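You operate a simulated robot arm through the tools that you are given. There is no shell and no other tool. Be economical: measure what you need, move in short steps, check, and stop when the job is done.

The job below is to be done with a simulated two-armed robot. You get a single attempt, and the scene is never put back.

## Task
Carry the blue seed tray under the peg board and press its holes.
Fine: roll the grey trolley against the wall bench and brake it before the tray is lifted; board up again; the green seed tray, its cover and other controls of the wall bench stay.

The check looks at the end state, three seconds after you hand in, the way a careful person would. Anything else that was tipped, shoved, dropped, spilled or broken makes it a failure. A push-on lid holds only when it is set on centred and level and pressed home; a screw cap is set on level and turned clockwise until tight.

## Robot
Two 6-joint arms with two-finger parallel grippers on one trunk, on a base that drives. Base frame: it is fixed to the floor where the robot stands at the start and does not move with it; the origin is under the middle of the robot, x ahead of it, y to its left, z up. Lengths are in mm, angles in degrees, forces in N, time in s.
The left shoulder is at the start at [60, 187, 1197], the right one opposite. With the tool pointing down near the work surface each hand reaches from about 100 to 580 mm from the robot's upright axis, wherever it stands, measured 20 degrees to its own side. Places, roughly: base under the peg board [0, -600, 800]; dial below the grey heat mat [-1000, -1000, 700]; dial below the orange heat mat [-500, -700, 700]; green valve handle [-400, -700, 900]; grey trolley [500, -300, 500]; peg board [100, -800, 1000]; red lever [200, -200, 700]; switch below the grey heat mat [-1200, -1200, 700]; switch below the orange heat mat [-700, -900, 700]; switch beside the grow lamp plate [-1500, -1400, 700]. Payload 1.57 kg a hand.
The tool frame of a hand sits at the grasp point between the pads (the TCP): z along the fingers, y along the line on which they close. The tips reach 30 mm beyond it. Largest opening 110 mm; finger width 24, thickness 12; the body of the gripper, 48 by 112 mm, starts 78 mm behind the TCP.
Orientation is told as [roll, pitch, yaw] about the base's x, y, z axes, in that order, counted from this pose: with the fingers straight down and closing along the base's y, the tool's x points along the base's -x, its y along +y and its z along -z.

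## Interface
- The arms move only by the tool play_rows. It takes "left_motion", "right_motion" or both (then of equal length, played together; a hand with none holds still); each is one flat list of numbers, 7 for each row, row after row: the shift along the tool's x, y, z in mm, then the turn, a rotation vector about the tool's x, y, z in degrees, then the finger opening in mm, from 0 to 110. In form: [dx, dy, dz, wx, wy, wz, jaw, dx, dy, dz, wx, wy, wz, jaw, ...]. A call has 1 to 10 rows; each row shifts and turns the commanded pose from where the row before left it, along the tool's axes as they then stand. A row lasts 0.2 s, in which the tool goes at most 50 mm and 8.6 degrees; a call with a longer step from one row to the next is refused whole, and so is a gripper value outside its range. Where a pose cannot be reached the arm comes as near as it can. A force on the tool above 80 N (or 10 N above the force at the start of the call, whichever is more), or a blocked arm, ends the call early, and 0.2 s more pass. Each finger travels about 153 mm/s and halts on what it meets, pressing with about 29 N; the grip force reading is that of the motor and also rises with nothing between the fingers. The clock runs only during rows and for 0.2 s after the last one: add rows that do not move to give the fingers time. It gives the time, the measured TCP pose, the force on the tool (base axes), the opening and the grip force at its end, in the units of the frame above (readings bear some noise), with the torque about the TCP (base axes, N m) and any sound that the robot's microphone picked up.
- Cameras (640 x 400 px; columns grow to the right, rows downward): "scene" is now at [28.5, -41.7, 1743.5]; the picture's right is [-0.51, -0.86, -0.00], its down [-0.64, 0.38, -0.67] and it looks along [0.58, -0.34, -0.75] (base axes); focal length 252 px, centre (320, 200). "left" rides on the left gripper at [70, -16, -141] in its tool frame; the picture's right is [0.23, 0.97, 0.00], its down [-0.85, 0.20, -0.48] and it looks along [-0.47, 0.11, 0.88] (tool axes); focal length 222 px, centre (320, 200). "right" rides on the right gripper at [70, 16, -141] in its tool frame; the picture's right is [-0.23, 0.97, 0.00], its down [-0.86, -0.20, -0.48] and it looks along [-0.47, -0.11, 0.88] (tool axes); focal length 222 px, centre (320, 200). There is no depth. A picture from a camera that has moved, and an enlarged one, comes with that camera's place and axes in the base frame and with its lens. The place of the scene camera against the robot may be out by one fixed shift of up to 25 mm in any direction.
- capture(camera): a new picture of that camera. It takes no simulated time.
- move_column(by): slides the trunk up (or, below 0, down) by that many mm; the arms and the scene camera ride with it, the base frame stays. It gives what a move gives, with no picture.
- steer(legs): drives the robot by 1 to 6 legs, each [ahead, left, turn to the left] in mm, mm and degrees, along the robot's own axes; the way and the turn of a leg run together, so that a leg with both is an arc; at most 1500 mm and 180 degrees a leg. The arms and the cameras ride along, it lands a little off, and it stops where it bumps. It gives what a move gives.
- turn_head(pan, tilt): turns the head with the scene camera to pan (to the left, within 86 degrees either way) and tilt (down, from -29 to 69), counted from straight ahead of the robot. It gives what a move gives.
- zoom(camera, box): a new picture of the part [left, top, right, bottom] of that camera's present view, enlarged. It takes no simulated time.
- close_job(): hands the job in; it is judged then, once.

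Work in short steps. Places have to be worked out from the pictures, the camera data and where the tool is seen: move nearer, look again, correct. Check each grasp and each placing, and mend what went wrong. You have 120 turns and 108 pictures in all, those below and enlarged ones among them. Open the grippers and draw the arms clear of the work before you hand the job in, unless the task says otherwise; then end with one line.

The tools are called after "Emit:" by a JSON object that holds its "name" and its "arguments". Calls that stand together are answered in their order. play_rows: Moves the arms, as the interface text tells. Its arguments: {"type":"object","properties":{"left_motion":{"type":"array","items":{"type":"number"}},"right_motion":{"type":"array","items":{"type":"number"}}},"required":[]} The other tools are called the same way: move_column (by) slides the trunk up or down; steer (legs) drives the base; turn_head (pan, tilt) turns the head that bears the scene camera; capture (camera) takes a picture; zoom (camera, box) takes an enlarged picture of a part of a camera's view; close_job () hands the job in.

At the start:

```text
time_s: 0.0
left_ee_pos: [407.2, -7.8, 1411.1]
left_ee_rot: [0.0, 0.0, 0.1]
left_force: [0.5, -0.7, -0.1]
left_ft_torque: [0.02, 0.03, 0.0]
left_opening: 110.1
left_finger_force: 0.1
right_ee_pos: [276.0, -365.5, 1454.4]
right_ee_rot: [0.0, -0.1, 0.0]
right_force: [0.0, 0.1, 0.4]
right_ft_torque: [0.03, 0.02, -0.02]
right_opening: 109.7
right_finger_force: 0.0
trunk travel left (down, up): [-825.0, 165.0]
robot x, y, heading: [-0.6, -3.6, -0.1]
head pan, tilt: [-30.4, 48.2]
```

scene: 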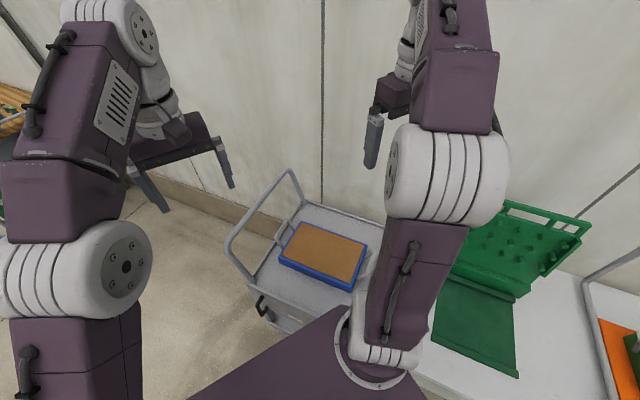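
right: 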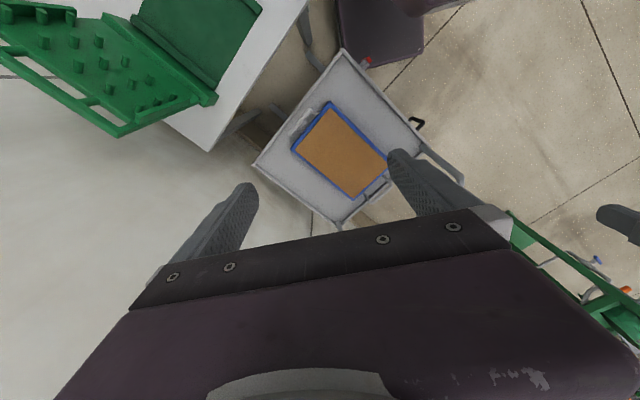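
left: 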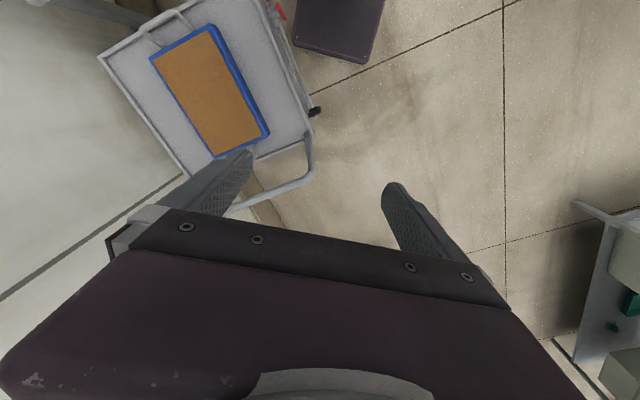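

The trolley with the blue tray is ahead-right, the green peg board press is to the right. I look around with the head first.

Emit:
{"name": "turn_head", "arguments": {"pan": -60, "tilt": 45}}

Emit:
{"name": "capture", "arguments": {"camera": "scene"}}

```text
time_s: 0.9
left_ee_pos: [406.5, -7.0, 1411.0]
left_ee_rot: [0.0, 0.1, 0.0]
left_force: [-0.4, -0.4, 0.2]
left_ft_torque: [-0.02, 0.03, -0.01]
left_opening: 110.2
left_finger_force: 0.0
right_ee_pos: [275.9, -365.0, 1455.0]
right_ee_rot: [0.0, 0.0, 0.1]
right_force: [0.7, -0.1, 0.0]
right_ft_torque: [0.01, 0.01, -0.04]
right_opening: 109.8
right_finger_force: 0.0
trunk travel left (down, up): [-825.0, 165.0]
robot x, y, heading: [-0.7, 0.5, -0.2]
head pan, tilt: [-60.0, 45.0]
```

```text
104 pictures are left
camera scene: at [1.4, -72.0, 1747.9], right [-0.87, -0.5, 0.0], down [-0.35, 0.61, -0.71], along [0.35, -0.61, -0.71], focal length 252 px, centre (320, 200)
```

scene: 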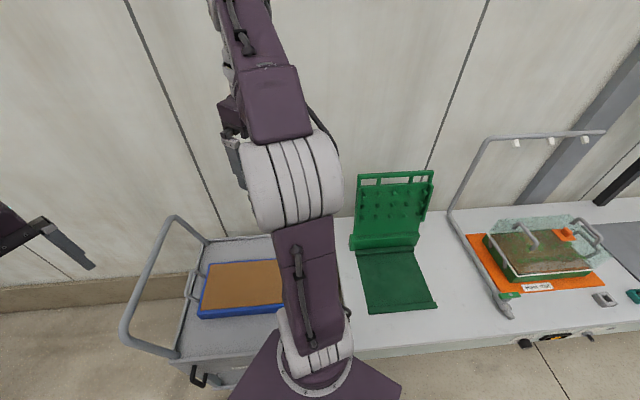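

Next I look closely at the trolley and at the press.

Emit:
{"name": "zoom", "arguments": {"camera": "scene", "box": [330, 150, 460, 330]}}

Emit:
{"name": "turn_head", "arguments": {"pan": -25, "tilt": 60}}

Emit:
{"name": "capture", "arguments": {"camera": "scene"}}

Emit:
{"name": "zoom", "arguments": {"camera": "left", "box": [90, 0, 400, 220]}}

Emit:
{"name": "zoom", "arguments": {"camera": "right", "box": [230, 20, 480, 240]}}

```text
2.22 times, centred on (395, 240) of scene
camera zoom: at [1.4, -72.0, 1747.9], right [-0.87, -0.5, 0.0], down [-0.35, 0.61, -0.71], along [0.35, -0.61, -0.71], focal length 561 px, centre (153, 111)
```

zoom: 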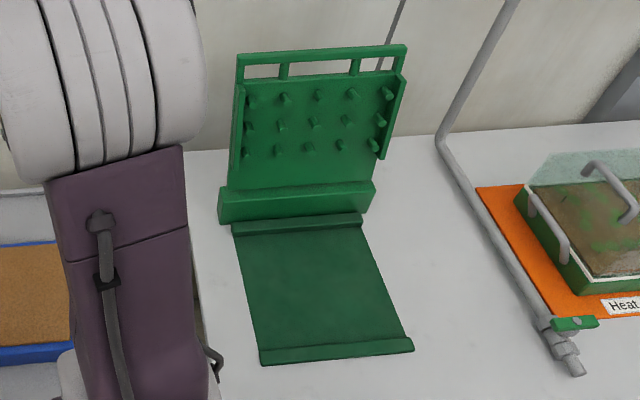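

```text
time_s: 1.9
left_ee_pos: [407.1, -7.9, 1412.1]
left_ee_rot: [0.0, -0.1, 0.0]
left_force: [-0.2, 0.1, -0.6]
left_ft_torque: [0.02, 0.03, -0.02]
left_opening: 110.1
left_finger_force: 0.1
right_ee_pos: [276.4, -366.0, 1454.5]
right_ee_rot: [0.0, 0.1, 0.0]
right_force: [-0.7, -0.3, 0.0]
right_ft_torque: [0.04, 0.02, 0.02]
right_opening: 110.0
right_finger_force: 0.0
trunk travel left (down, up): [-825.0, 165.0]
robot x, y, heading: [-0.8, -3.8, 0.3]
head pan, tilt: [-25.0, 60.0]
```

```text
102 pictures are left
camera scene: at [21.0, -30.0, 1728.4], right [-0.42, -0.91, 0.0], down [-0.78, 0.37, -0.5], along [0.45, -0.21, -0.87], focal length 252 px, centre (320, 200)
```

scene: 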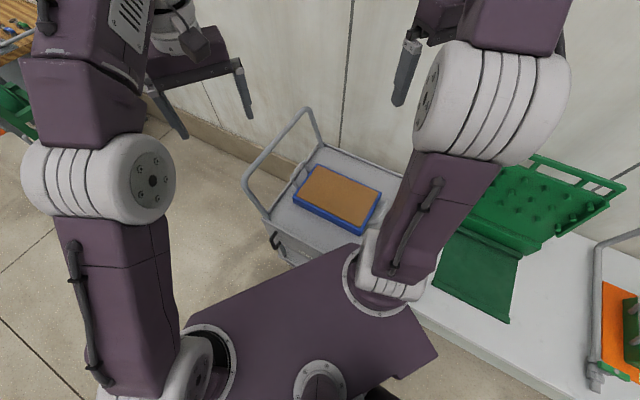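

```text
1.82 times, centred on (245, 110) of left
camera zoom: at [336.8, -22.8, 1552.8], right [-0.23, 0.97, 0.0], down [0.85, 0.2, 0.48], along [0.47, 0.11, -0.88], focal length 404 px, centre (456, 364)
```

zoom: 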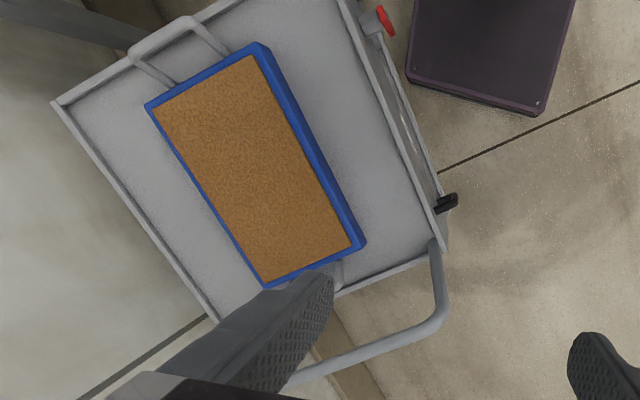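

```text
1.82 times, centred on (355, 130) of right
camera zoom: at [206.2, -350.1, 1597.2], right [0.23, 0.97, 0.0], down [0.86, -0.2, 0.48], along [0.47, -0.11, -0.88], focal length 404 px, centre (256, 327)
```

zoom: 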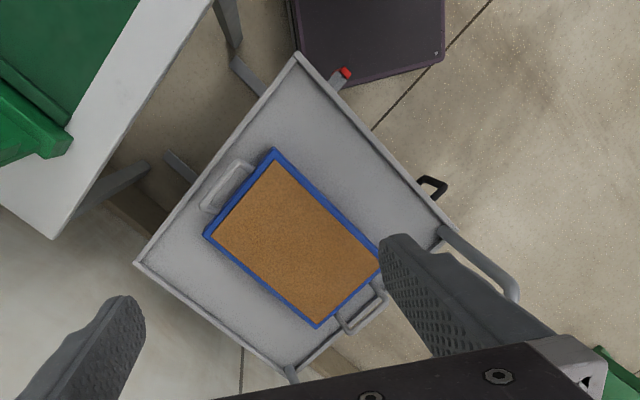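

The tray sits on the trolley, long side parallel to the wall (wall heading about -54°), with wire handles at its ends. The trolley is about 150–200 mm from the bench end, with a red lever near the bench and a black part near the handle. My base corner is close to the trolley, so I back off and turn to face the wall.

Emit:
{"name": "steer", "arguments": {"legs": [[-100, 130, 0], [0, 0, -54]]}}

Emit:
{"name": "turn_head", "arguments": {"pan": 0, "tilt": 48}}

Emit:
{"name": "capture", "arguments": {"camera": "scene"}}

Emit:
{"name": "capture", "arguments": {"camera": "right"}}

Emit:
{"name": "capture", "arguments": {"camera": "left"}}

```text
time_s: 5.8
left_ee_pos: [137.3, -199.4, 1411.3]
left_ee_rot: [-0.1, -0.2, -53.3]
left_force: [-0.8, -0.7, 0.2]
left_ft_torque: [-0.01, -0.04, -0.01]
left_opening: 110.2
left_finger_force: 0.1
right_ee_pos: [-227.1, -310.1, 1455.4]
right_ee_rot: [0.0, 0.0, -53.4]
right_force: [-0.1, -0.1, -0.3]
right_ft_torque: [0.02, 0.02, 0.03]
right_opening: 110.1
right_finger_force: 0.1
trunk travel left (down, up): [-825.0, 165.0]
robot x, y, heading: [-99.9, 128.9, -53.2]
head pan, tilt: [-25.0, 60.0]
```

```text
time_s: 6.7
left_ee_pos: [136.7, -198.9, 1410.9]
left_ee_rot: [0.1, 0.0, -53.3]
left_force: [-0.4, -0.5, 0.2]
left_ft_torque: [0.04, 0.0, 0.01]
left_opening: 109.9
left_finger_force: 0.1
right_ee_pos: [-227.3, -310.7, 1455.7]
right_ee_rot: [0.0, 0.0, -53.3]
right_force: [0.1, -0.1, 0.7]
right_ft_torque: [0.01, 0.01, 0.0]
right_opening: 109.8
right_finger_force: 0.2
trunk travel left (down, up): [-825.0, 165.0]
robot x, y, heading: [-96.1, 132.2, -53.3]
head pan, tilt: [0.0, 48.0]
```

```text
99 pictures are left
camera scene: at [-68.0, 112.9, 1743.7], right [-0.8, -0.6, 0.0], down [-0.44, 0.6, -0.67], along [0.4, -0.54, -0.74], focal length 252 px, centre (320, 200)
```

scene: 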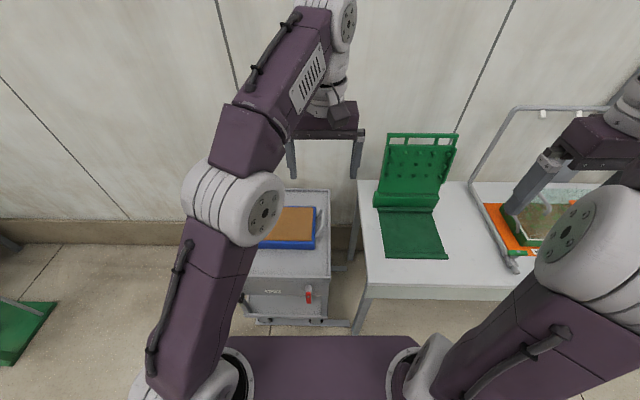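

```text
98 pictures are left
camera right: at [-256.2, -245.3, 1597.2], right [0.92, 0.4, 0.0], down [0.35, -0.8, 0.48], along [0.19, -0.44, -0.88], focal length 222 px, centre (320, 200)
```

right: 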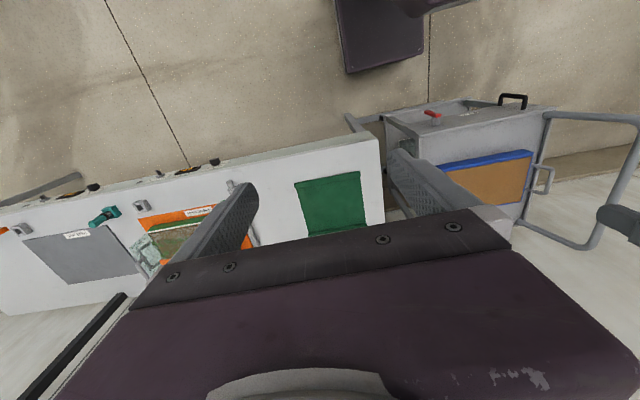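

```text
97 pictures are left
camera left: at [83.2, -153.1, 1552.8], right [0.64, 0.76, 0.0], down [0.67, -0.57, 0.48], along [0.37, -0.31, -0.88], focal length 222 px, centre (320, 200)
```

left: 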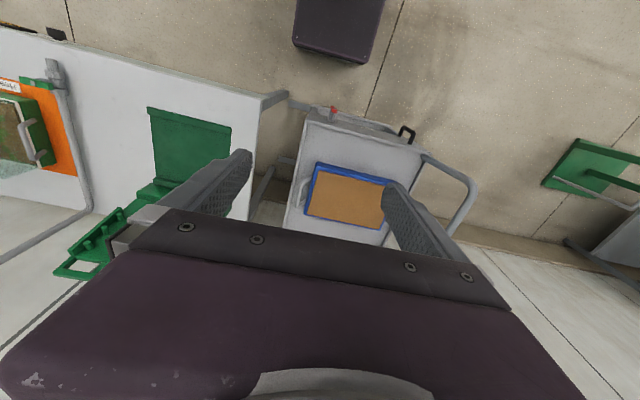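

The red lever is on the trolley's front face and the black part is a U grip. I zoom in on them.

Emit:
{"name": "zoom", "arguments": {"camera": "scene", "box": [230, 180, 370, 330]}}

Emit:
{"name": "zoom", "arguments": {"camera": "left", "box": [230, 70, 490, 240]}}

Emit:
{"name": "zoom", "arguments": {"camera": "right", "box": [330, 70, 640, 260]}}

```text
2.67 times, centred on (300, 255) of scene
camera zoom: at [-68.0, 112.9, 1743.7], right [-0.8, -0.6, 0.0], down [-0.44, 0.6, -0.67], along [0.4, -0.54, -0.74], focal length 673 px, centre (373, 53)
```

zoom: 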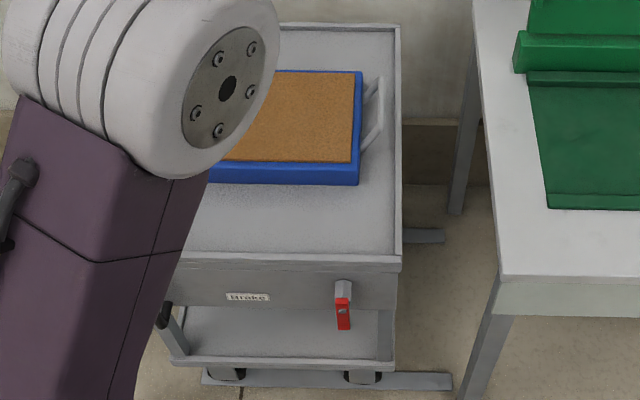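

```text
2.35 times, centred on (360, 155) of left
camera zoom: at [83.2, -153.1, 1552.8], right [0.64, 0.76, 0.0], down [0.67, -0.57, 0.48], along [0.37, -0.31, -0.88], focal length 523 px, centre (226, 306)
```

zoom: 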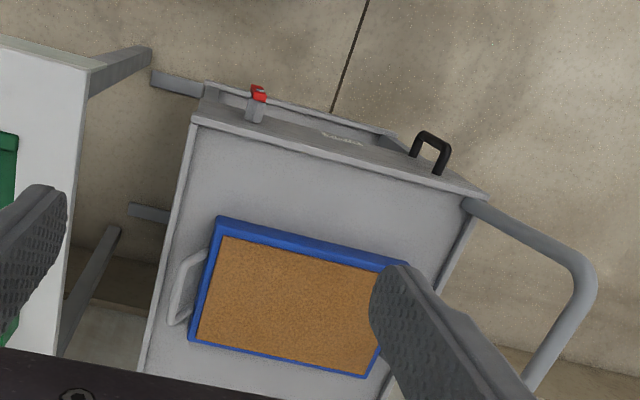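

```text
2.06 times, centred on (485, 165) of right
camera zoom: at [-256.2, -245.3, 1597.2], right [0.92, 0.4, 0.0], down [0.35, -0.8, 0.48], along [0.19, -0.44, -0.88], focal length 459 px, centre (-21, 272)
```

zoom: 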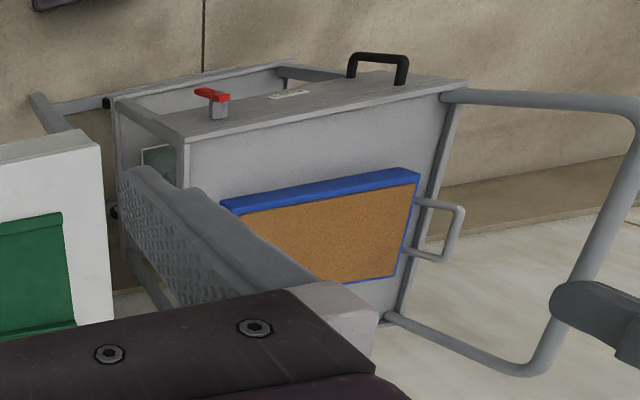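

The label reads "Brake" next to the red lever, and the trolley stands on rails leading to the bench end, about 165 mm away. I drive left and turn 3° right, so the left hand can reach the black U grip.

Emit:
{"name": "steer", "arguments": {"legs": [[0, 155, 0], [0, 0, -3]]}}

Emit:
{"name": "play_rows", "arguments": {"left_motion": [0, 0, 50, 0, 0, 8.5, 110, 0, 0, 50, 0, 0, 8.5, 110, 0, 0, 50, 0, 0, 8.5, 110, 0, 0, 50, 0, 0, 8.5, 110, 0, 0, 50, 0, 0, 8.5, 110, 0, 0, 50, 0, 0, 8.5, 110, 0, 0, 0, 0, 0, 8.5, 110, 0, 0, 0, 0, 0, 8.5, 110, 0, 0, 0, 0, 0, 8.5, 110, 0, 0, 0, 0, 0, 8.5, 110]}}

Emit:
{"name": "capture", "arguments": {"camera": "scene"}}

Emit:
{"name": "capture", "arguments": {"camera": "left"}}

```text
time_s: 8.5
left_ee_pos: [246.8, -118.3, 1410.2]
left_ee_rot: [-0.1, 0.0, -56.2]
left_force: [0.7, 0.2, 0.1]
left_ft_torque: [-0.04, 0.02, -0.02]
left_opening: 110.2
left_finger_force: 0.1
right_ee_pos: [-122.6, -207.7, 1456.6]
right_ee_rot: [-0.1, 0.0, -56.2]
right_force: [0.4, 0.0, 0.0]
right_ft_torque: [0.02, 0.03, -0.03]
right_opening: 109.9
right_finger_force: 0.0
trunk travel left (down, up): [-825.0, 165.0]
robot x, y, heading: [24.7, 220.1, -56.2]
head pan, tilt: [0.0, 48.0]
```

```text
time_s: 10.7
left_ee_pos: [246.9, -117.8, 1111.4]
left_ee_rot: [0.0, 0.0, -141.5]
left_force: [0.5, -0.8, -0.1]
left_ft_torque: [0.0, 0.01, 0.0]
left_opening: 109.9
left_finger_force: 0.1
right_ee_pos: [-125.1, -208.7, 1455.6]
right_ee_rot: [-0.1, -0.1, -56.2]
right_force: [-0.3, -0.1, -0.6]
right_ft_torque: [0.0, -0.03, -0.01]
right_opening: 109.7
right_finger_force: 0.0
trunk travel left (down, up): [-825.0, 165.0]
robot x, y, heading: [26.9, 222.9, -56.2]
head pan, tilt: [0.0, 48.0]
```

```text
93 pictures are left
camera scene: at [57.4, 206.8, 1743.7], right [-0.83, -0.56, 0.0], down [-0.41, 0.62, -0.67], along [0.37, -0.56, -0.74], focal length 252 px, centre (320, 200)
```

scene: 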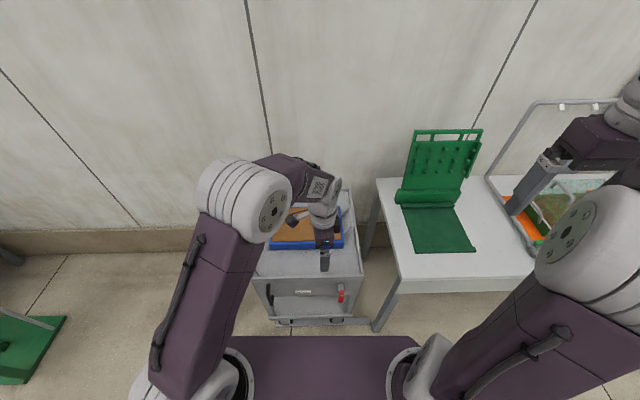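

```text
92 pictures are left
camera left: at [291.4, -61.1, 1252.8], right [0.79, -0.62, 0.0], down [-0.54, -0.69, 0.48], along [-0.3, -0.38, -0.88], focal length 222 px, centre (320, 200)
```

left: 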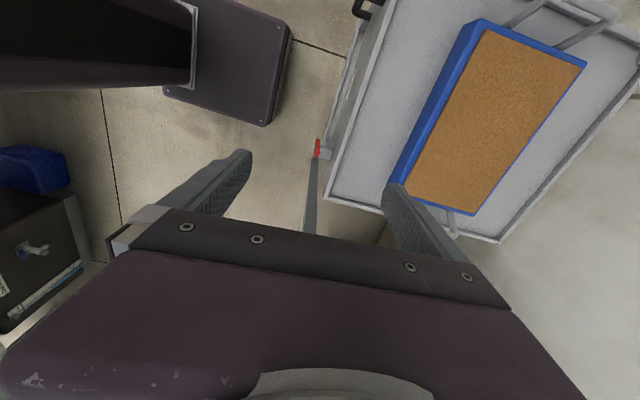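

Bench heading is about -55.3°. I align the left hand's closing direction with the wall normal and move it closer to the black grip before looking again.

Emit:
{"name": "play_rows", "arguments": {"left_motion": [0, 0, 0, 0, 0, 3.8, 110, 40, 5, 35, 0, 0, 0, 110, 40, 5, 35, 0, 0, 0, 110, 40, 5, 35, 0, 0, 0, 110, 40, 5, 35, 0, 0, 0, 110, 0, 0, 0, 0, 0, 0, 80]}}

Emit:
{"name": "capture", "arguments": {"camera": "left"}}

Emit:
{"name": "zoom", "arguments": {"camera": "scene", "box": [220, 170, 420, 330]}}

```text
refused: row 2 steps farther than a row can; nothing moved
```

```text
91 pictures are left
camera left: at [291.4, -61.1, 1252.8], right [0.79, -0.62, 0.0], down [-0.54, -0.69, 0.48], along [-0.3, -0.38, -0.88], focal length 222 px, centre (320, 200)
```

left: 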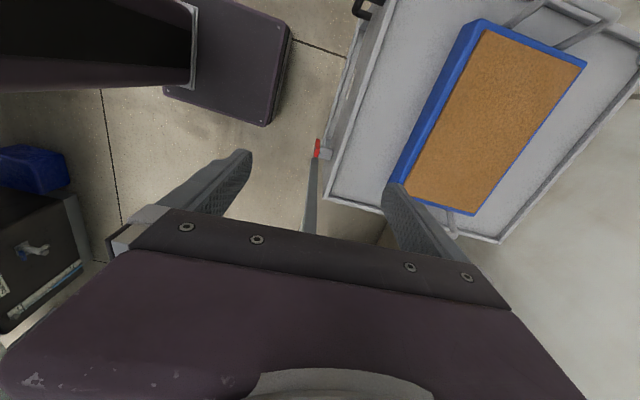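

```text
2.50 times, centred on (320, 250) of scene
camera zoom: at [57.4, 206.8, 1743.7], right [-0.83, -0.56, 0.0], down [-0.41, 0.62, -0.67], along [0.37, -0.56, -0.74], focal length 631 px, centre (320, 75)
```

zoom: 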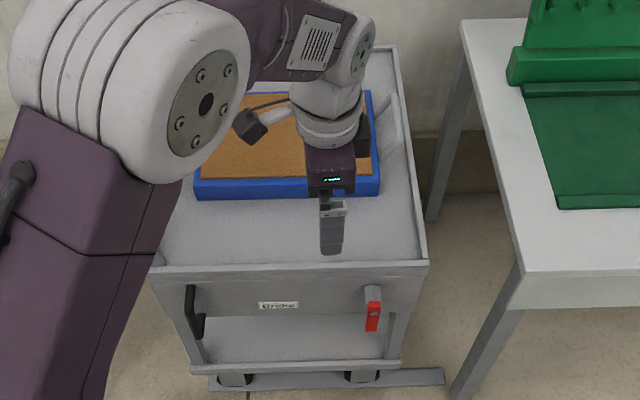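

The step combination was too long; I repeat with shorter steps.

Emit:
{"name": "play_rows", "arguments": {"left_motion": [0, 0, 0, 0, 0, 3.8, 110, 38, 4, 30, 0, 0, 0, 110, 38, 4, 30, 0, 0, 0, 110, 38, 4, 30, 0, 0, 0, 110, 38, 4, 30, 0, 0, 0, 110, 0, 0, 0, 0, 0, 0, 80]}}

Emit:
{"name": "capture", "arguments": {"camera": "left"}}

Emit:
{"name": "zoom", "arguments": {"camera": "scene", "box": [220, 230, 320, 330]}}

```text
time_s: 12.1
left_ee_pos: [381.9, -41.8, 987.3]
left_ee_rot: [0.0, -0.1, -145.0]
left_force: [-0.3, -0.4, 0.4]
left_ft_torque: [-0.02, 0.0, 0.03]
left_opening: 80.0
left_finger_force: 0.0
right_ee_pos: [-124.0, -208.0, 1454.1]
right_ee_rot: [0.0, 0.0, -56.1]
right_force: [-0.2, 0.0, 0.2]
right_ft_torque: [0.0, 0.0, -0.01]
right_opening: 110.0
right_finger_force: 0.1
trunk travel left (down, up): [-825.0, 165.0]
robot x, y, heading: [31.1, 225.2, -56.5]
head pan, tilt: [0.0, 48.0]
```

```text
89 pictures are left
camera left: at [430.3, 12.6, 1128.5], right [0.74, -0.67, 0.0], down [-0.59, -0.65, 0.48], along [-0.32, -0.36, -0.88], focal length 222 px, centre (320, 200)
```

left: 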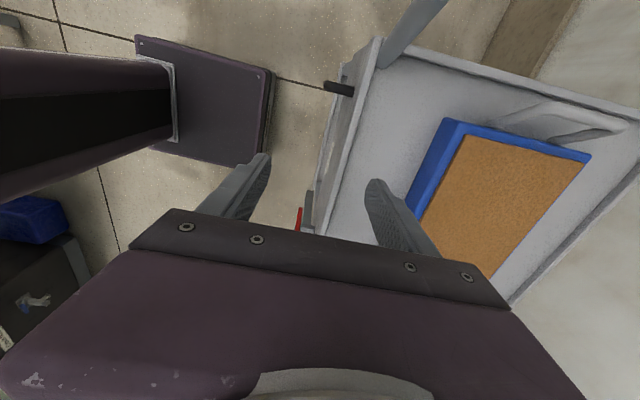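

```text
4.00 times, centred on (270, 280) of scene
camera zoom: at [57.1, 206.5, 1743.7], right [-0.83, -0.56, 0.0], down [-0.41, 0.62, -0.67], along [0.37, -0.56, -0.74], focal length 1010 px, centre (520, -120)
```

zoom: 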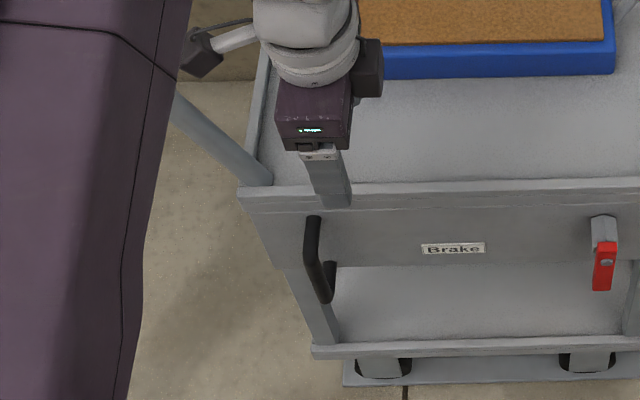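

The grip is a vertical U bar, so I should straddle it along the wall direction: I rotate the hand back, while moving above the bar (~[434,-4]).

Emit:
{"name": "play_rows", "arguments": {"left_motion": [5, -2, 0, 0, 0, -8.55, 80, 5, -2, 0, 0, 0, -8.55, 80, 5, 0, 0, 0, 0, -8.55, 80, 5, 0, 0, 0, 0, -8.55, 80, 0, 0, 0, 0, 0, -8.55, 80, 0, 0, 0, 0, 0, -8.55, 80, 0, 0, 0, 0, 0, -8.55, 80, 0, 0, 0, 0, 0, -8.55, 80, 0, 0, 0, 0, 0, -8.55, 80, 0, 0, 0, 0, 0, -8.55, 80]}}

Emit:
{"name": "play_rows", "arguments": {"left_motion": [0, 15, 0, 0, 0, -4, 80, 0, 15, 0, 0, 0, 0, 80, 0, 0, 0, 0, 0, 0, 80]}}

Emit:
{"name": "capture", "arguments": {"camera": "left"}}

```text
time_s: 14.3
left_ee_pos: [392.2, -26.3, 990.0]
left_ee_rot: [0.1, 0.0, -59.2]
left_force: [-0.3, 0.0, -0.1]
left_ft_torque: [0.04, -0.01, 0.01]
left_opening: 79.9
left_finger_force: 0.1
right_ee_pos: [-123.5, -208.3, 1455.9]
right_ee_rot: [0.0, 0.1, -56.2]
right_force: [-0.3, 0.0, 0.0]
right_ft_torque: [0.0, -0.04, -0.07]
right_opening: 110.1
right_finger_force: 0.1
trunk travel left (down, up): [-825.0, 165.0]
robot x, y, heading: [27.7, 223.1, -56.0]
head pan, tilt: [0.0, 48.0]
```

```text
time_s: 15.1
left_ee_pos: [417.3, -10.0, 991.8]
left_ee_rot: [0.0, 0.0, -55.4]
left_force: [-0.6, 0.8, 0.4]
left_ft_torque: [-0.01, 0.02, 0.01]
left_opening: 80.1
left_finger_force: 0.0
right_ee_pos: [-124.5, -208.4, 1454.9]
right_ee_rot: [0.0, -0.1, -56.3]
right_force: [0.0, 0.3, 0.8]
right_ft_torque: [-0.01, 0.02, -0.01]
right_opening: 110.0
right_finger_force: 0.2
trunk travel left (down, up): [-825.0, 165.0]
robot x, y, heading: [26.7, 221.9, -56.6]
head pan, tilt: [0.0, 48.0]
```

```text
87 pictures are left
camera left: at [364.0, 38.1, 1133.3], right [0.67, 0.74, 0.0], down [0.65, -0.59, 0.48], along [0.35, -0.32, -0.88], focal length 222 px, centre (320, 200)
```

left: 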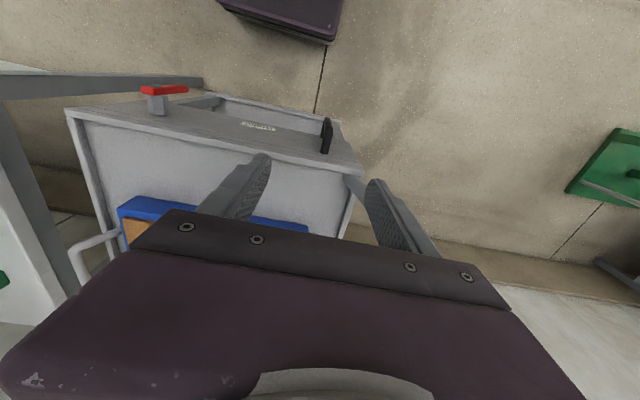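

The bar is about 10 mm further to the left of the TCP; I lower halfway and look.

Emit:
{"name": "play_rows", "arguments": {"left_motion": [0, 10, 40, 0, 0, 0, 80, 0, 0, 40, 0, 0, 0, 80, 0, 0, 40, 0, 0, 0, 80, 0, 0, 40, 0, 0, 0, 80]}}

Emit:
{"name": "capture", "arguments": {"camera": "left"}}

Emit:
{"name": "zoom", "arguments": {"camera": "scene", "box": [220, 230, 320, 330]}}

```text
time_s: 16.1
left_ee_pos: [424.3, -5.5, 831.1]
left_ee_rot: [0.0, 0.0, -55.6]
left_force: [0.9, -0.4, 0.0]
left_ft_torque: [0.01, -0.01, -0.01]
left_opening: 80.0
left_finger_force: 0.1
right_ee_pos: [-122.5, -208.2, 1455.6]
right_ee_rot: [0.0, 0.0, -56.2]
right_force: [0.3, 0.2, -0.1]
right_ft_torque: [0.01, 0.04, 0.02]
right_opening: 109.9
right_finger_force: 0.2
trunk travel left (down, up): [-825.0, 165.0]
robot x, y, heading: [25.3, 219.7, -56.3]
head pan, tilt: [0.0, 48.0]
```

```text
86 pictures are left
camera left: at [372.0, 42.9, 972.2], right [0.67, 0.74, 0.0], down [0.65, -0.59, 0.48], along [0.35, -0.32, -0.88], focal length 222 px, centre (320, 200)
```

left: 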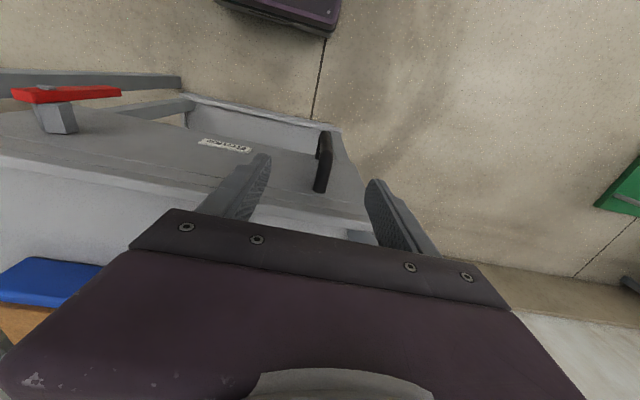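

```text
4.00 times, centred on (270, 280) of scene
camera zoom: at [59.0, 206.1, 1743.7], right [-0.83, -0.56, 0.0], down [-0.41, 0.62, -0.67], along [0.37, -0.56, -0.74], focal length 1010 px, centre (520, -120)
```

zoom: 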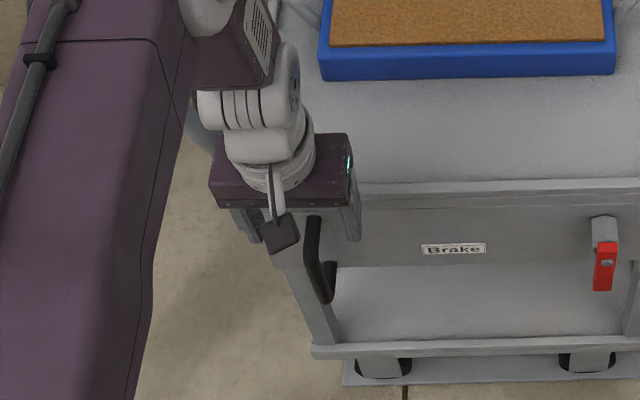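

The bar lies midway between the fingers; I descend to z≈706 and close on it.

Emit:
{"name": "play_rows", "arguments": {"left_motion": [0, 0, 40, 0, 0, 0, 80, 0, 0, 40, 0, 0, 0, 80, 0, 0, 40, 0, 0, 0, 80, 0, 0, 5, 0, 0, 0, 80]}}

Emit:
{"name": "capture", "arguments": {"camera": "left"}}

```text
time_s: 17.1
left_ee_pos: [423.4, -4.0, 704.3]
left_ee_rot: [0.0, 0.0, -55.5]
left_force: [0.1, 0.5, 0.0]
left_ft_torque: [0.01, -0.03, -0.03]
left_opening: 79.9
left_finger_force: 0.1
right_ee_pos: [-124.9, -208.4, 1455.3]
right_ee_rot: [0.0, 0.0, -56.3]
right_force: [0.4, 0.1, 0.4]
right_ft_torque: [0.0, 0.0, 0.0]
right_opening: 110.0
right_finger_force: 0.0
trunk travel left (down, up): [-825.0, 165.0]
robot x, y, heading: [28.7, 221.3, -56.2]
head pan, tilt: [0.0, 48.0]
```

```text
84 pictures are left
camera left: at [370.6, 44.5, 845.8], right [0.67, 0.74, 0.0], down [0.65, -0.59, 0.48], along [0.35, -0.32, -0.88], focal length 222 px, centre (320, 200)
```

left: 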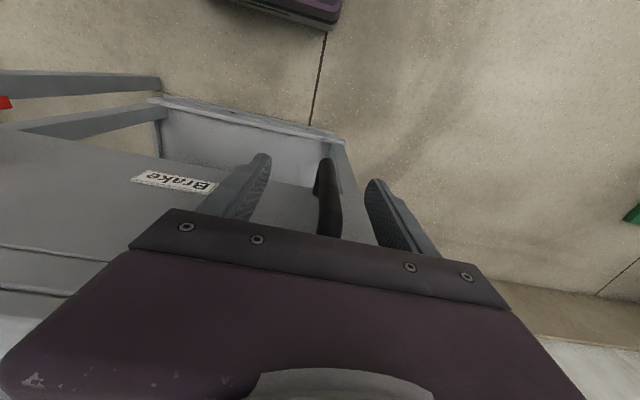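

Good, the bar is between the fingers. I close on it.

Emit:
{"name": "play_rows", "arguments": {"left_motion": [0, 0, 0, 0, 0, 0, 8, 0, 0, 0, 0, 0, 0, 8, 0, 0, 0, 0, 0, 0, 8]}}

Emit:
{"name": "capture", "arguments": {"camera": "left"}}

```text
time_s: 17.9
left_ee_pos: [423.3, -4.9, 703.5]
left_ee_rot: [0.1, 0.0, -55.5]
left_force: [-0.6, -1.4, -3.4]
left_ft_torque: [-0.6, -0.03, 0.21]
left_opening: 15.9
left_finger_force: 31.3
right_ee_pos: [-123.7, -209.0, 1454.7]
right_ee_rot: [0.0, 0.0, -56.4]
right_force: [0.1, -0.4, 0.0]
right_ft_torque: [0.01, -0.01, 0.03]
right_opening: 110.1
right_finger_force: 0.1
trunk travel left (down, up): [-825.0, 165.0]
robot x, y, heading: [22.8, 222.5, -56.6]
head pan, tilt: [0.0, 48.0]
```

```text
83 pictures are left
camera left: at [370.8, 44.2, 845.8], right [0.67, 0.74, 0.0], down [0.65, -0.59, 0.48], along [0.35, -0.32, -0.88], focal length 222 px, centre (320, 200)
```

left: 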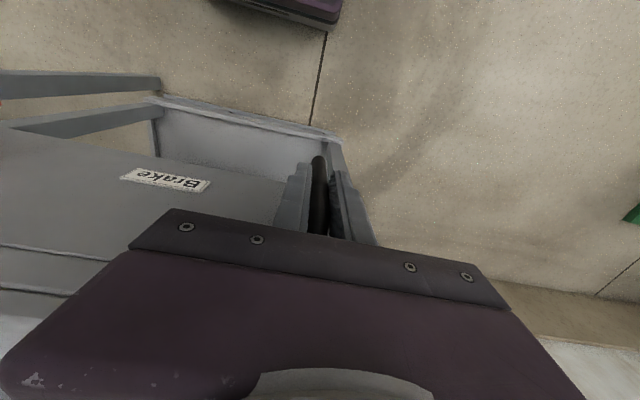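

Held (16 mm). I push the trolley toward the bench slowly, 60 mm first.

Emit:
{"name": "play_rows", "arguments": {"left_motion": [0, -8, 0, 0, 0, 0, 5, 0, -12, 0, 0, 0, 0, 5, 0, -14, 0, 0, 0, 0, 5, 0, -14, 0, 0, 0, 0, 5, 0, -12, 0, 0, 0, 0, 5, 0, 0, 0, 0, 0, 0, 5]}}

Emit:
{"name": "capture", "arguments": {"camera": "scene"}}

```text
time_s: 19.3
left_ee_pos: [373.6, -38.1, 705.6]
left_ee_rot: [-0.1, -0.1, -55.5]
left_force: [5.6, -11.7, -7.6]
left_ft_torque: [0.73, 0.5, 0.11]
left_opening: 15.9
left_finger_force: 31.6
right_ee_pos: [-121.5, -211.3, 1454.3]
right_ee_rot: [0.1, 0.0, -56.4]
right_force: [0.4, 0.0, 0.1]
right_ft_torque: [0.01, -0.01, -0.06]
right_opening: 109.8
right_finger_force: 0.1
trunk travel left (down, up): [-825.0, 165.0]
robot x, y, heading: [29.7, 223.1, -56.4]
head pan, tilt: [0.0, 48.0]
```

```text
82 pictures are left
camera scene: at [59.8, 203.4, 1743.7], right [-0.83, -0.56, 0.0], down [-0.41, 0.62, -0.67], along [0.37, -0.56, -0.74], focal length 252 px, centre (320, 200)
```

scene: 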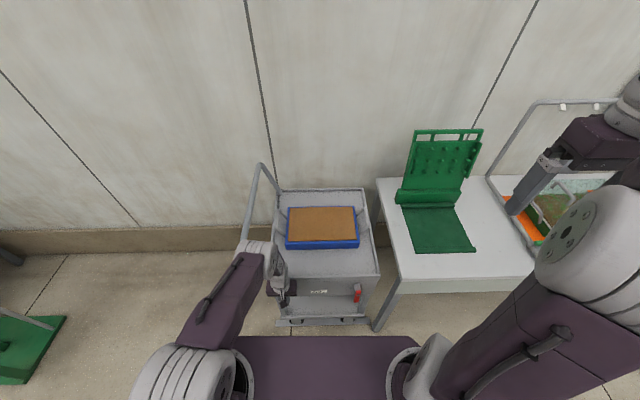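

Rolling well; about 90 mm remain. Slight sideways pull toward the wall, so I bias a little that way and continue.

Emit:
{"name": "play_rows", "arguments": {"left_motion": [-2, -12, 0, 0, 0, 0, 5, 0, -14, 0, 0, 0, 0, 5, -0.5, -14, 0, 0, 0, 0, 5, 0, -14, 0, 0, 0, 0, 5, 0, -10, 0, 0, 0, 0, 5, 0, 0, 0, 0, 0, 0, 5]}}

Emit:
{"name": "zoom", "arguments": {"camera": "scene", "box": [260, 170, 460, 330]}}

```text
time_s: 20.7
left_ee_pos: [324.0, -75.6, 704.7]
left_ee_rot: [-0.1, 0.4, -55.4]
left_force: [14.3, 5.7, -19.6]
left_ft_torque: [0.57, 0.33, 0.12]
left_opening: 16.0
left_finger_force: 31.6
right_ee_pos: [-120.8, -210.3, 1455.3]
right_ee_rot: [-0.1, 0.2, -56.1]
right_force: [1.2, -0.3, 0.1]
right_ft_torque: [0.03, -0.02, -0.01]
right_opening: 109.8
right_finger_force: 0.1
trunk travel left (down, up): [-825.0, 165.0]
robot x, y, heading: [28.1, 225.5, -56.4]
head pan, tilt: [0.0, 48.0]
```

```text
2.50 times, centred on (360, 250) of scene
camera zoom: at [62.4, 205.4, 1743.6], right [-0.83, -0.56, 0.0], down [-0.42, 0.62, -0.67], along [0.37, -0.56, -0.74], focal length 631 px, centre (220, 75)
```

zoom: 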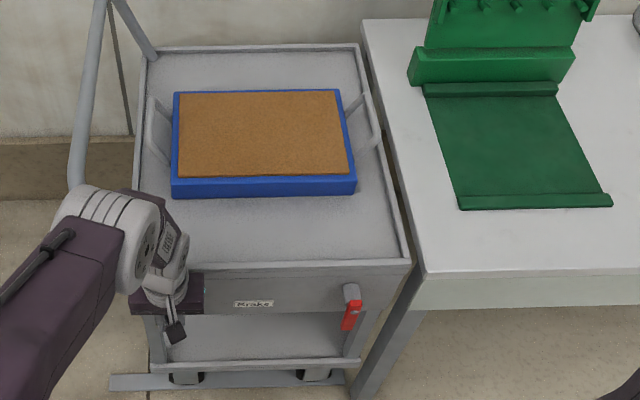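

About 25 mm of gap remain; I close it in small steps.

Emit:
{"name": "play_rows", "arguments": {"left_motion": [0, -6, 1, 0, 0, 0, 5, 0, -6, 0, 0, 0, 0, 5, 0, -6, 0, 0, 0, 0, 5, 0, -5, 0, 0, 0, 0, 5, 0, 0, 0, 0, 0, 0, 5]}}

Emit:
{"name": "zoom", "arguments": {"camera": "scene", "box": [300, 170, 440, 330]}}

```text
time_s: 21.9
left_ee_pos: [307.2, -86.2, 704.0]
left_ee_rot: [-0.2, 0.2, -55.4]
left_force: [48.4, 30.6, 1.4]
left_ft_torque: [0.42, -0.71, 0.37]
left_opening: 55.3
left_finger_force: 28.8
right_ee_pos: [-116.7, -204.4, 1456.8]
right_ee_rot: [-0.3, 0.0, -56.2]
right_force: [-0.2, 0.2, -0.8]
right_ft_torque: [-0.03, -0.01, -0.05]
right_opening: 110.0
right_finger_force: 0.0
trunk travel left (down, up): [-825.0, 165.0]
robot x, y, heading: [28.4, 222.1, -56.2]
head pan, tilt: [0.0, 48.0]
```

```text
2.50 times, centred on (370, 250) of scene
camera zoom: at [65.5, 211.6, 1743.7], right [-0.83, -0.56, 0.01], down [-0.42, 0.62, -0.67], along [0.37, -0.56, -0.74], focal length 631 px, centre (195, 75)
```

zoom: 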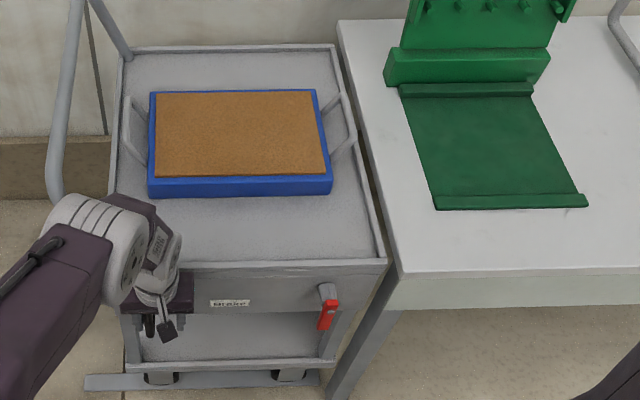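

The trolley did not move in this last push and the fingers were spread: it meets a stop. I check the gap with closer views.

Emit:
{"name": "zoom", "arguments": {"camera": "scene", "box": [340, 250, 420, 330]}}

Emit:
{"name": "capture", "arguments": {"camera": "left"}}

Emit:
{"name": "capture", "arguments": {"camera": "right"}}

```text
5.00 times, centred on (380, 290) of scene
camera zoom: at [65.5, 211.6, 1743.7], right [-0.83, -0.56, 0.01], down [-0.42, 0.62, -0.67], along [0.37, -0.56, -0.74], focal length 1262 px, centre (20, -250)
```

zoom: 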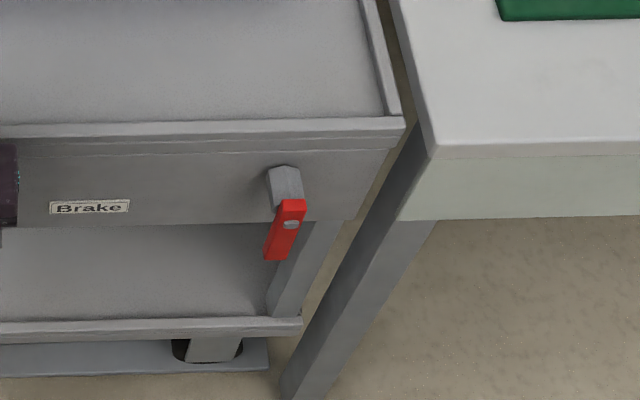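

```text
78 pictures are left
camera left: at [255.8, -36.9, 847.0], right [0.67, 0.74, 0.0], down [0.65, -0.59, 0.48], along [0.35, -0.32, -0.88], focal length 222 px, centre (320, 200)
```

left: 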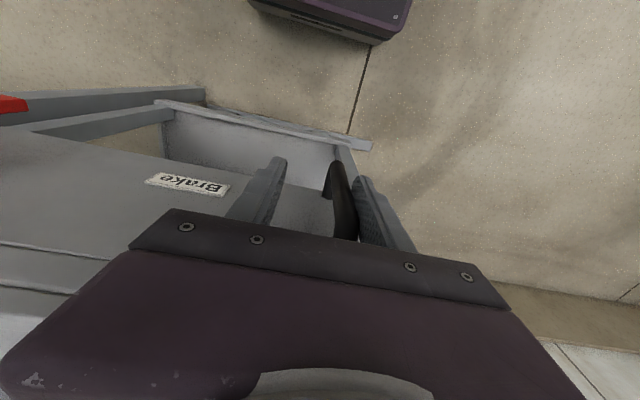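

```text
77 pictures are left
camera right: at [-141.6, -138.0, 1599.1], right [0.94, 0.35, -0.01], down [0.31, -0.82, 0.48], along [0.16, -0.45, -0.88], focal length 222 px, centre (320, 200)
```

right: 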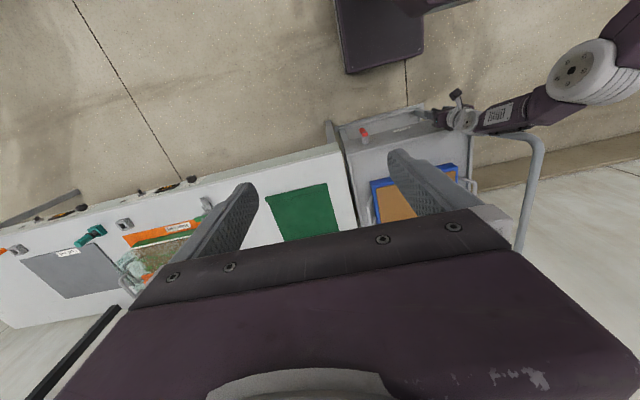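

Emit:
{"name": "zoom", "arguments": {"camera": "right", "box": [310, 110, 390, 190]}}

```text
5.00 times, centred on (350, 150) of right
camera zoom: at [-141.6, -138.0, 1599.1], right [0.94, 0.35, -0.01], down [0.31, -0.82, 0.48], along [0.16, -0.45, -0.88], focal length 1111 px, centre (170, 450)
```

zoom: 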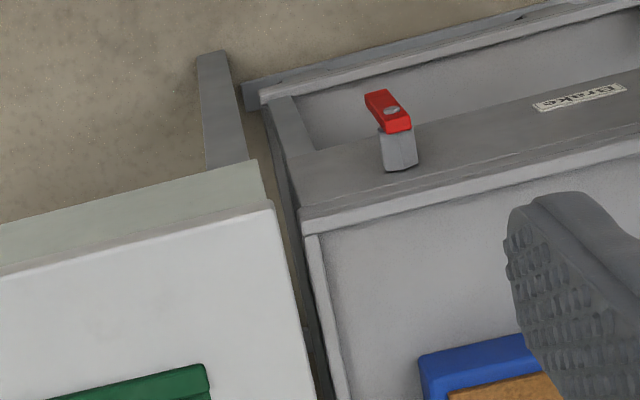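

A gap of ~15 mm remains. I relax, regrip, and push gently once more to see whether it is a hard stop.

Emit:
{"name": "play_rows", "arguments": {"left_motion": [0, 20, 0, 0, 0, 0, 60, 0, 0, 0, 0, 0, 0, 5, 0, 0, 0, 0, 0, 0, 5, 0, 0, 0, 0, 0, 0, 5]}}

Emit:
{"name": "play_rows", "arguments": {"left_motion": [0, -4, 0, 0, 0, 0, 0, 0, -4, 0, 0, 0, 0, 0, 0, -4, 0, 0, 0, 0, 0]}}

Emit:
{"name": "zoom", "arguments": {"camera": "right", "box": [310, 110, 390, 190]}}

```text
time_s: 22.9
left_ee_pos: [321.7, -78.5, 703.0]
left_ee_rot: [-0.1, 0.0, -55.6]
left_force: [20.8, 5.8, 3.8]
left_ft_torque: [0.2, -0.7, 0.05]
left_opening: 23.5
left_finger_force: 10.6
right_ee_pos: [-120.9, -207.1, 1454.3]
right_ee_rot: [-0.1, 0.0, -56.1]
right_force: [0.0, 0.3, 0.2]
right_ft_torque: [0.01, 0.01, 0.04]
right_opening: 109.9
right_finger_force: 0.0
trunk travel left (down, up): [-825.0, 165.0]
robot x, y, heading: [31.1, 226.3, -56.2]
head pan, tilt: [0.0, 48.0]
```

```text
time_s: 23.7
left_ee_pos: [316.4, -82.2, 703.1]
left_ee_rot: [-0.4, 0.2, -55.4]
left_force: [53.5, 25.3, 17.3]
left_ft_torque: [0.83, -1.07, 0.16]
left_opening: 36.4
left_finger_force: 28.7
right_ee_pos: [-116.7, -204.5, 1458.1]
right_ee_rot: [-0.3, -0.1, -56.3]
right_force: [0.8, -0.9, 0.7]
right_ft_torque: [0.0, -0.03, 0.0]
right_opening: 110.0
right_finger_force: 0.2
trunk travel left (down, up): [-825.0, 165.0]
robot x, y, heading: [27.8, 224.8, -56.2]
head pan, tilt: [0.0, 48.0]
```

```text
5.00 times, centred on (350, 150) of right
camera zoom: at [-141.5, -137.2, 1599.4], right [0.94, 0.35, -0.01], down [0.31, -0.82, 0.48], along [0.16, -0.45, -0.88], focal length 1111 px, centre (170, 450)
```

zoom: 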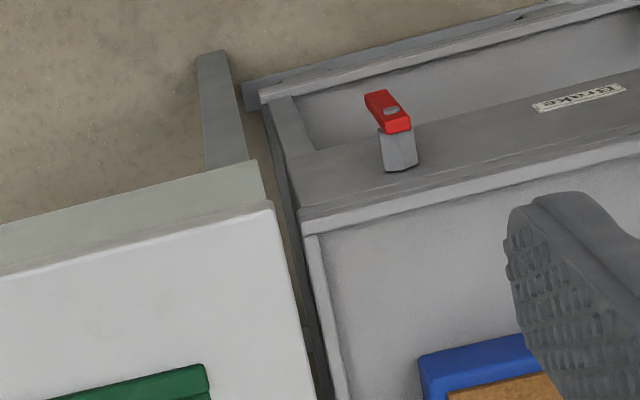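

It is a hard stop, so the trolley is docked. I release the grip, raise the left hand, and bring the right hand toward the brake lever (est. [77,-254,690]).

Emit:
{"name": "play_rows", "arguments": {"left_motion": [0, 12, 0, 0, 0, 0, 40, 0, 0, 0, 0, 0, 0, 100, 0, 0, 0, 0, 0, 0, 100, 0, 0, -40, 0, 0, 0, 100, 0, 0, -45, 0, 0, 0, 100, 0, 0, -45, 0, 0, 0, 100, 15, 0, -45, 0, 0, 0, 100, 15, 0, -45, 0, 0, 0, 100, 15, 0, -45, 0, 0, 0, 100, 15, 0, -45, 0, 0, 0, 100], "right_motion": [0, 13, 40, 0, 0, 0, 60, 0, 13, 40, 0, 0, 0, 60, -6, 13, 40, 0, 0, 0, 40, -6, 13, 40, 0, 0, 0, 40, -6, 13, 40, 0, 0, 0, 40, -6, 13, 40, 0, 0, 0, 40, -6, 13, 40, 0, 0, 0, 40, -6, 13, 40, 0, 0, 0, 40, -6, 13, 40, 0, 0, 0, 40, -6, 13, 40, 0, 0, 0, 40]}}

Emit:
{"name": "capture", "arguments": {"camera": "right"}}

Emit:
{"name": "capture", "arguments": {"camera": "scene"}}

```text
time_s: 25.9
left_ee_pos: [285.9, -29.8, 1016.4]
left_ee_rot: [0.0, 0.0, -55.5]
left_force: [0.2, -0.5, 0.1]
left_ft_torque: [0.02, -0.02, 0.0]
left_opening: 100.1
left_finger_force: 0.1
right_ee_pos: [9.9, -177.8, 1055.1]
right_ee_rot: [0.0, 0.0, -56.3]
right_force: [0.3, 0.7, -0.4]
right_ft_torque: [-0.01, -0.01, -0.01]
right_opening: 40.0
right_finger_force: 0.1
trunk travel left (down, up): [-825.0, 165.0]
robot x, y, heading: [24.7, 224.5, -56.4]
head pan, tilt: [0.0, 48.0]
```

```text
74 pictures are left
camera right: at [-15.1, -110.5, 1196.1], right [0.94, 0.35, 0.0], down [0.31, -0.82, 0.48], along [0.17, -0.45, -0.88], focal length 222 px, centre (320, 200)
```

right: 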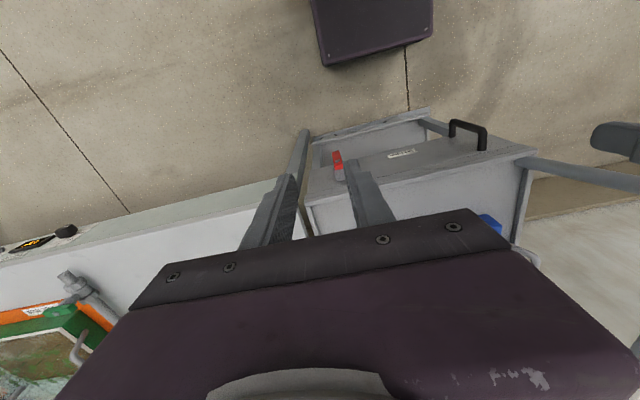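

```text
73 pictures are left
camera scene: at [57.4, 206.7, 1743.7], right [-0.83, -0.56, 0.0], down [-0.41, 0.62, -0.67], along [0.37, -0.56, -0.74], focal length 252 px, centre (320, 200)
```

scene: 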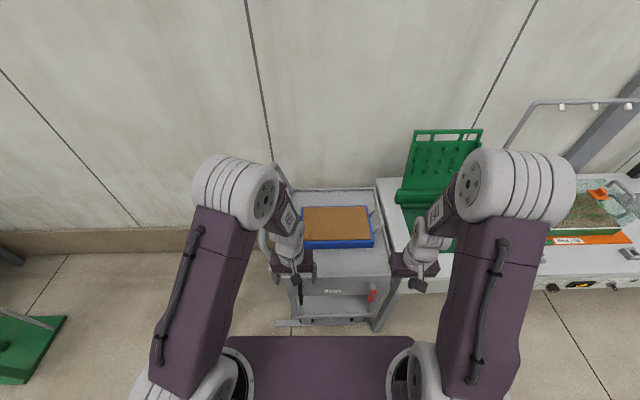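

Emit:
{"name": "zoom", "arguments": {"camera": "right", "box": [300, 130, 380, 200]}}

Emit:
{"name": "zoom", "arguments": {"camera": "scene", "box": [350, 270, 400, 310]}}

```text
5.71 times, centred on (340, 165) of right
camera zoom: at [-15.1, -110.5, 1196.1], right [0.94, 0.35, 0.0], down [0.31, -0.82, 0.48], along [0.17, -0.45, -0.88], focal length 1269 px, centre (206, 400)
```

zoom: 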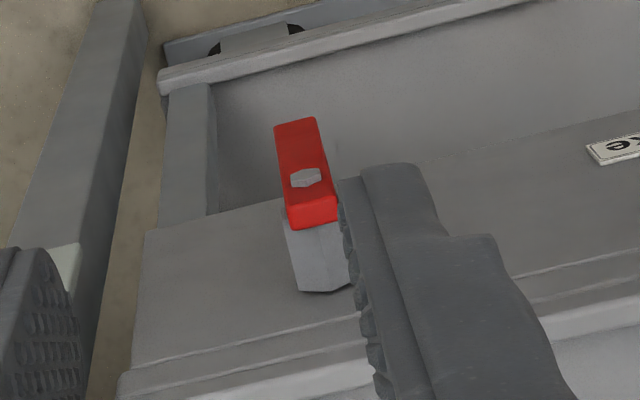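

```text
10.00 times, centred on (375, 290) of scene
camera zoom: at [57.4, 206.7, 1743.7], right [-0.83, -0.56, 0.0], down [-0.41, 0.62, -0.67], along [0.37, -0.56, -0.74], focal length 2524 px, centre (-230, -700)
```

zoom: 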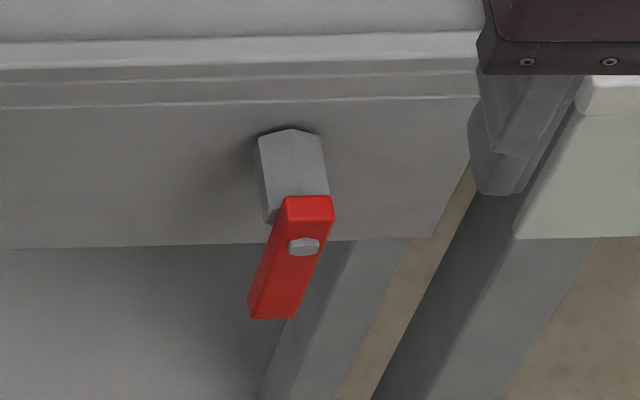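

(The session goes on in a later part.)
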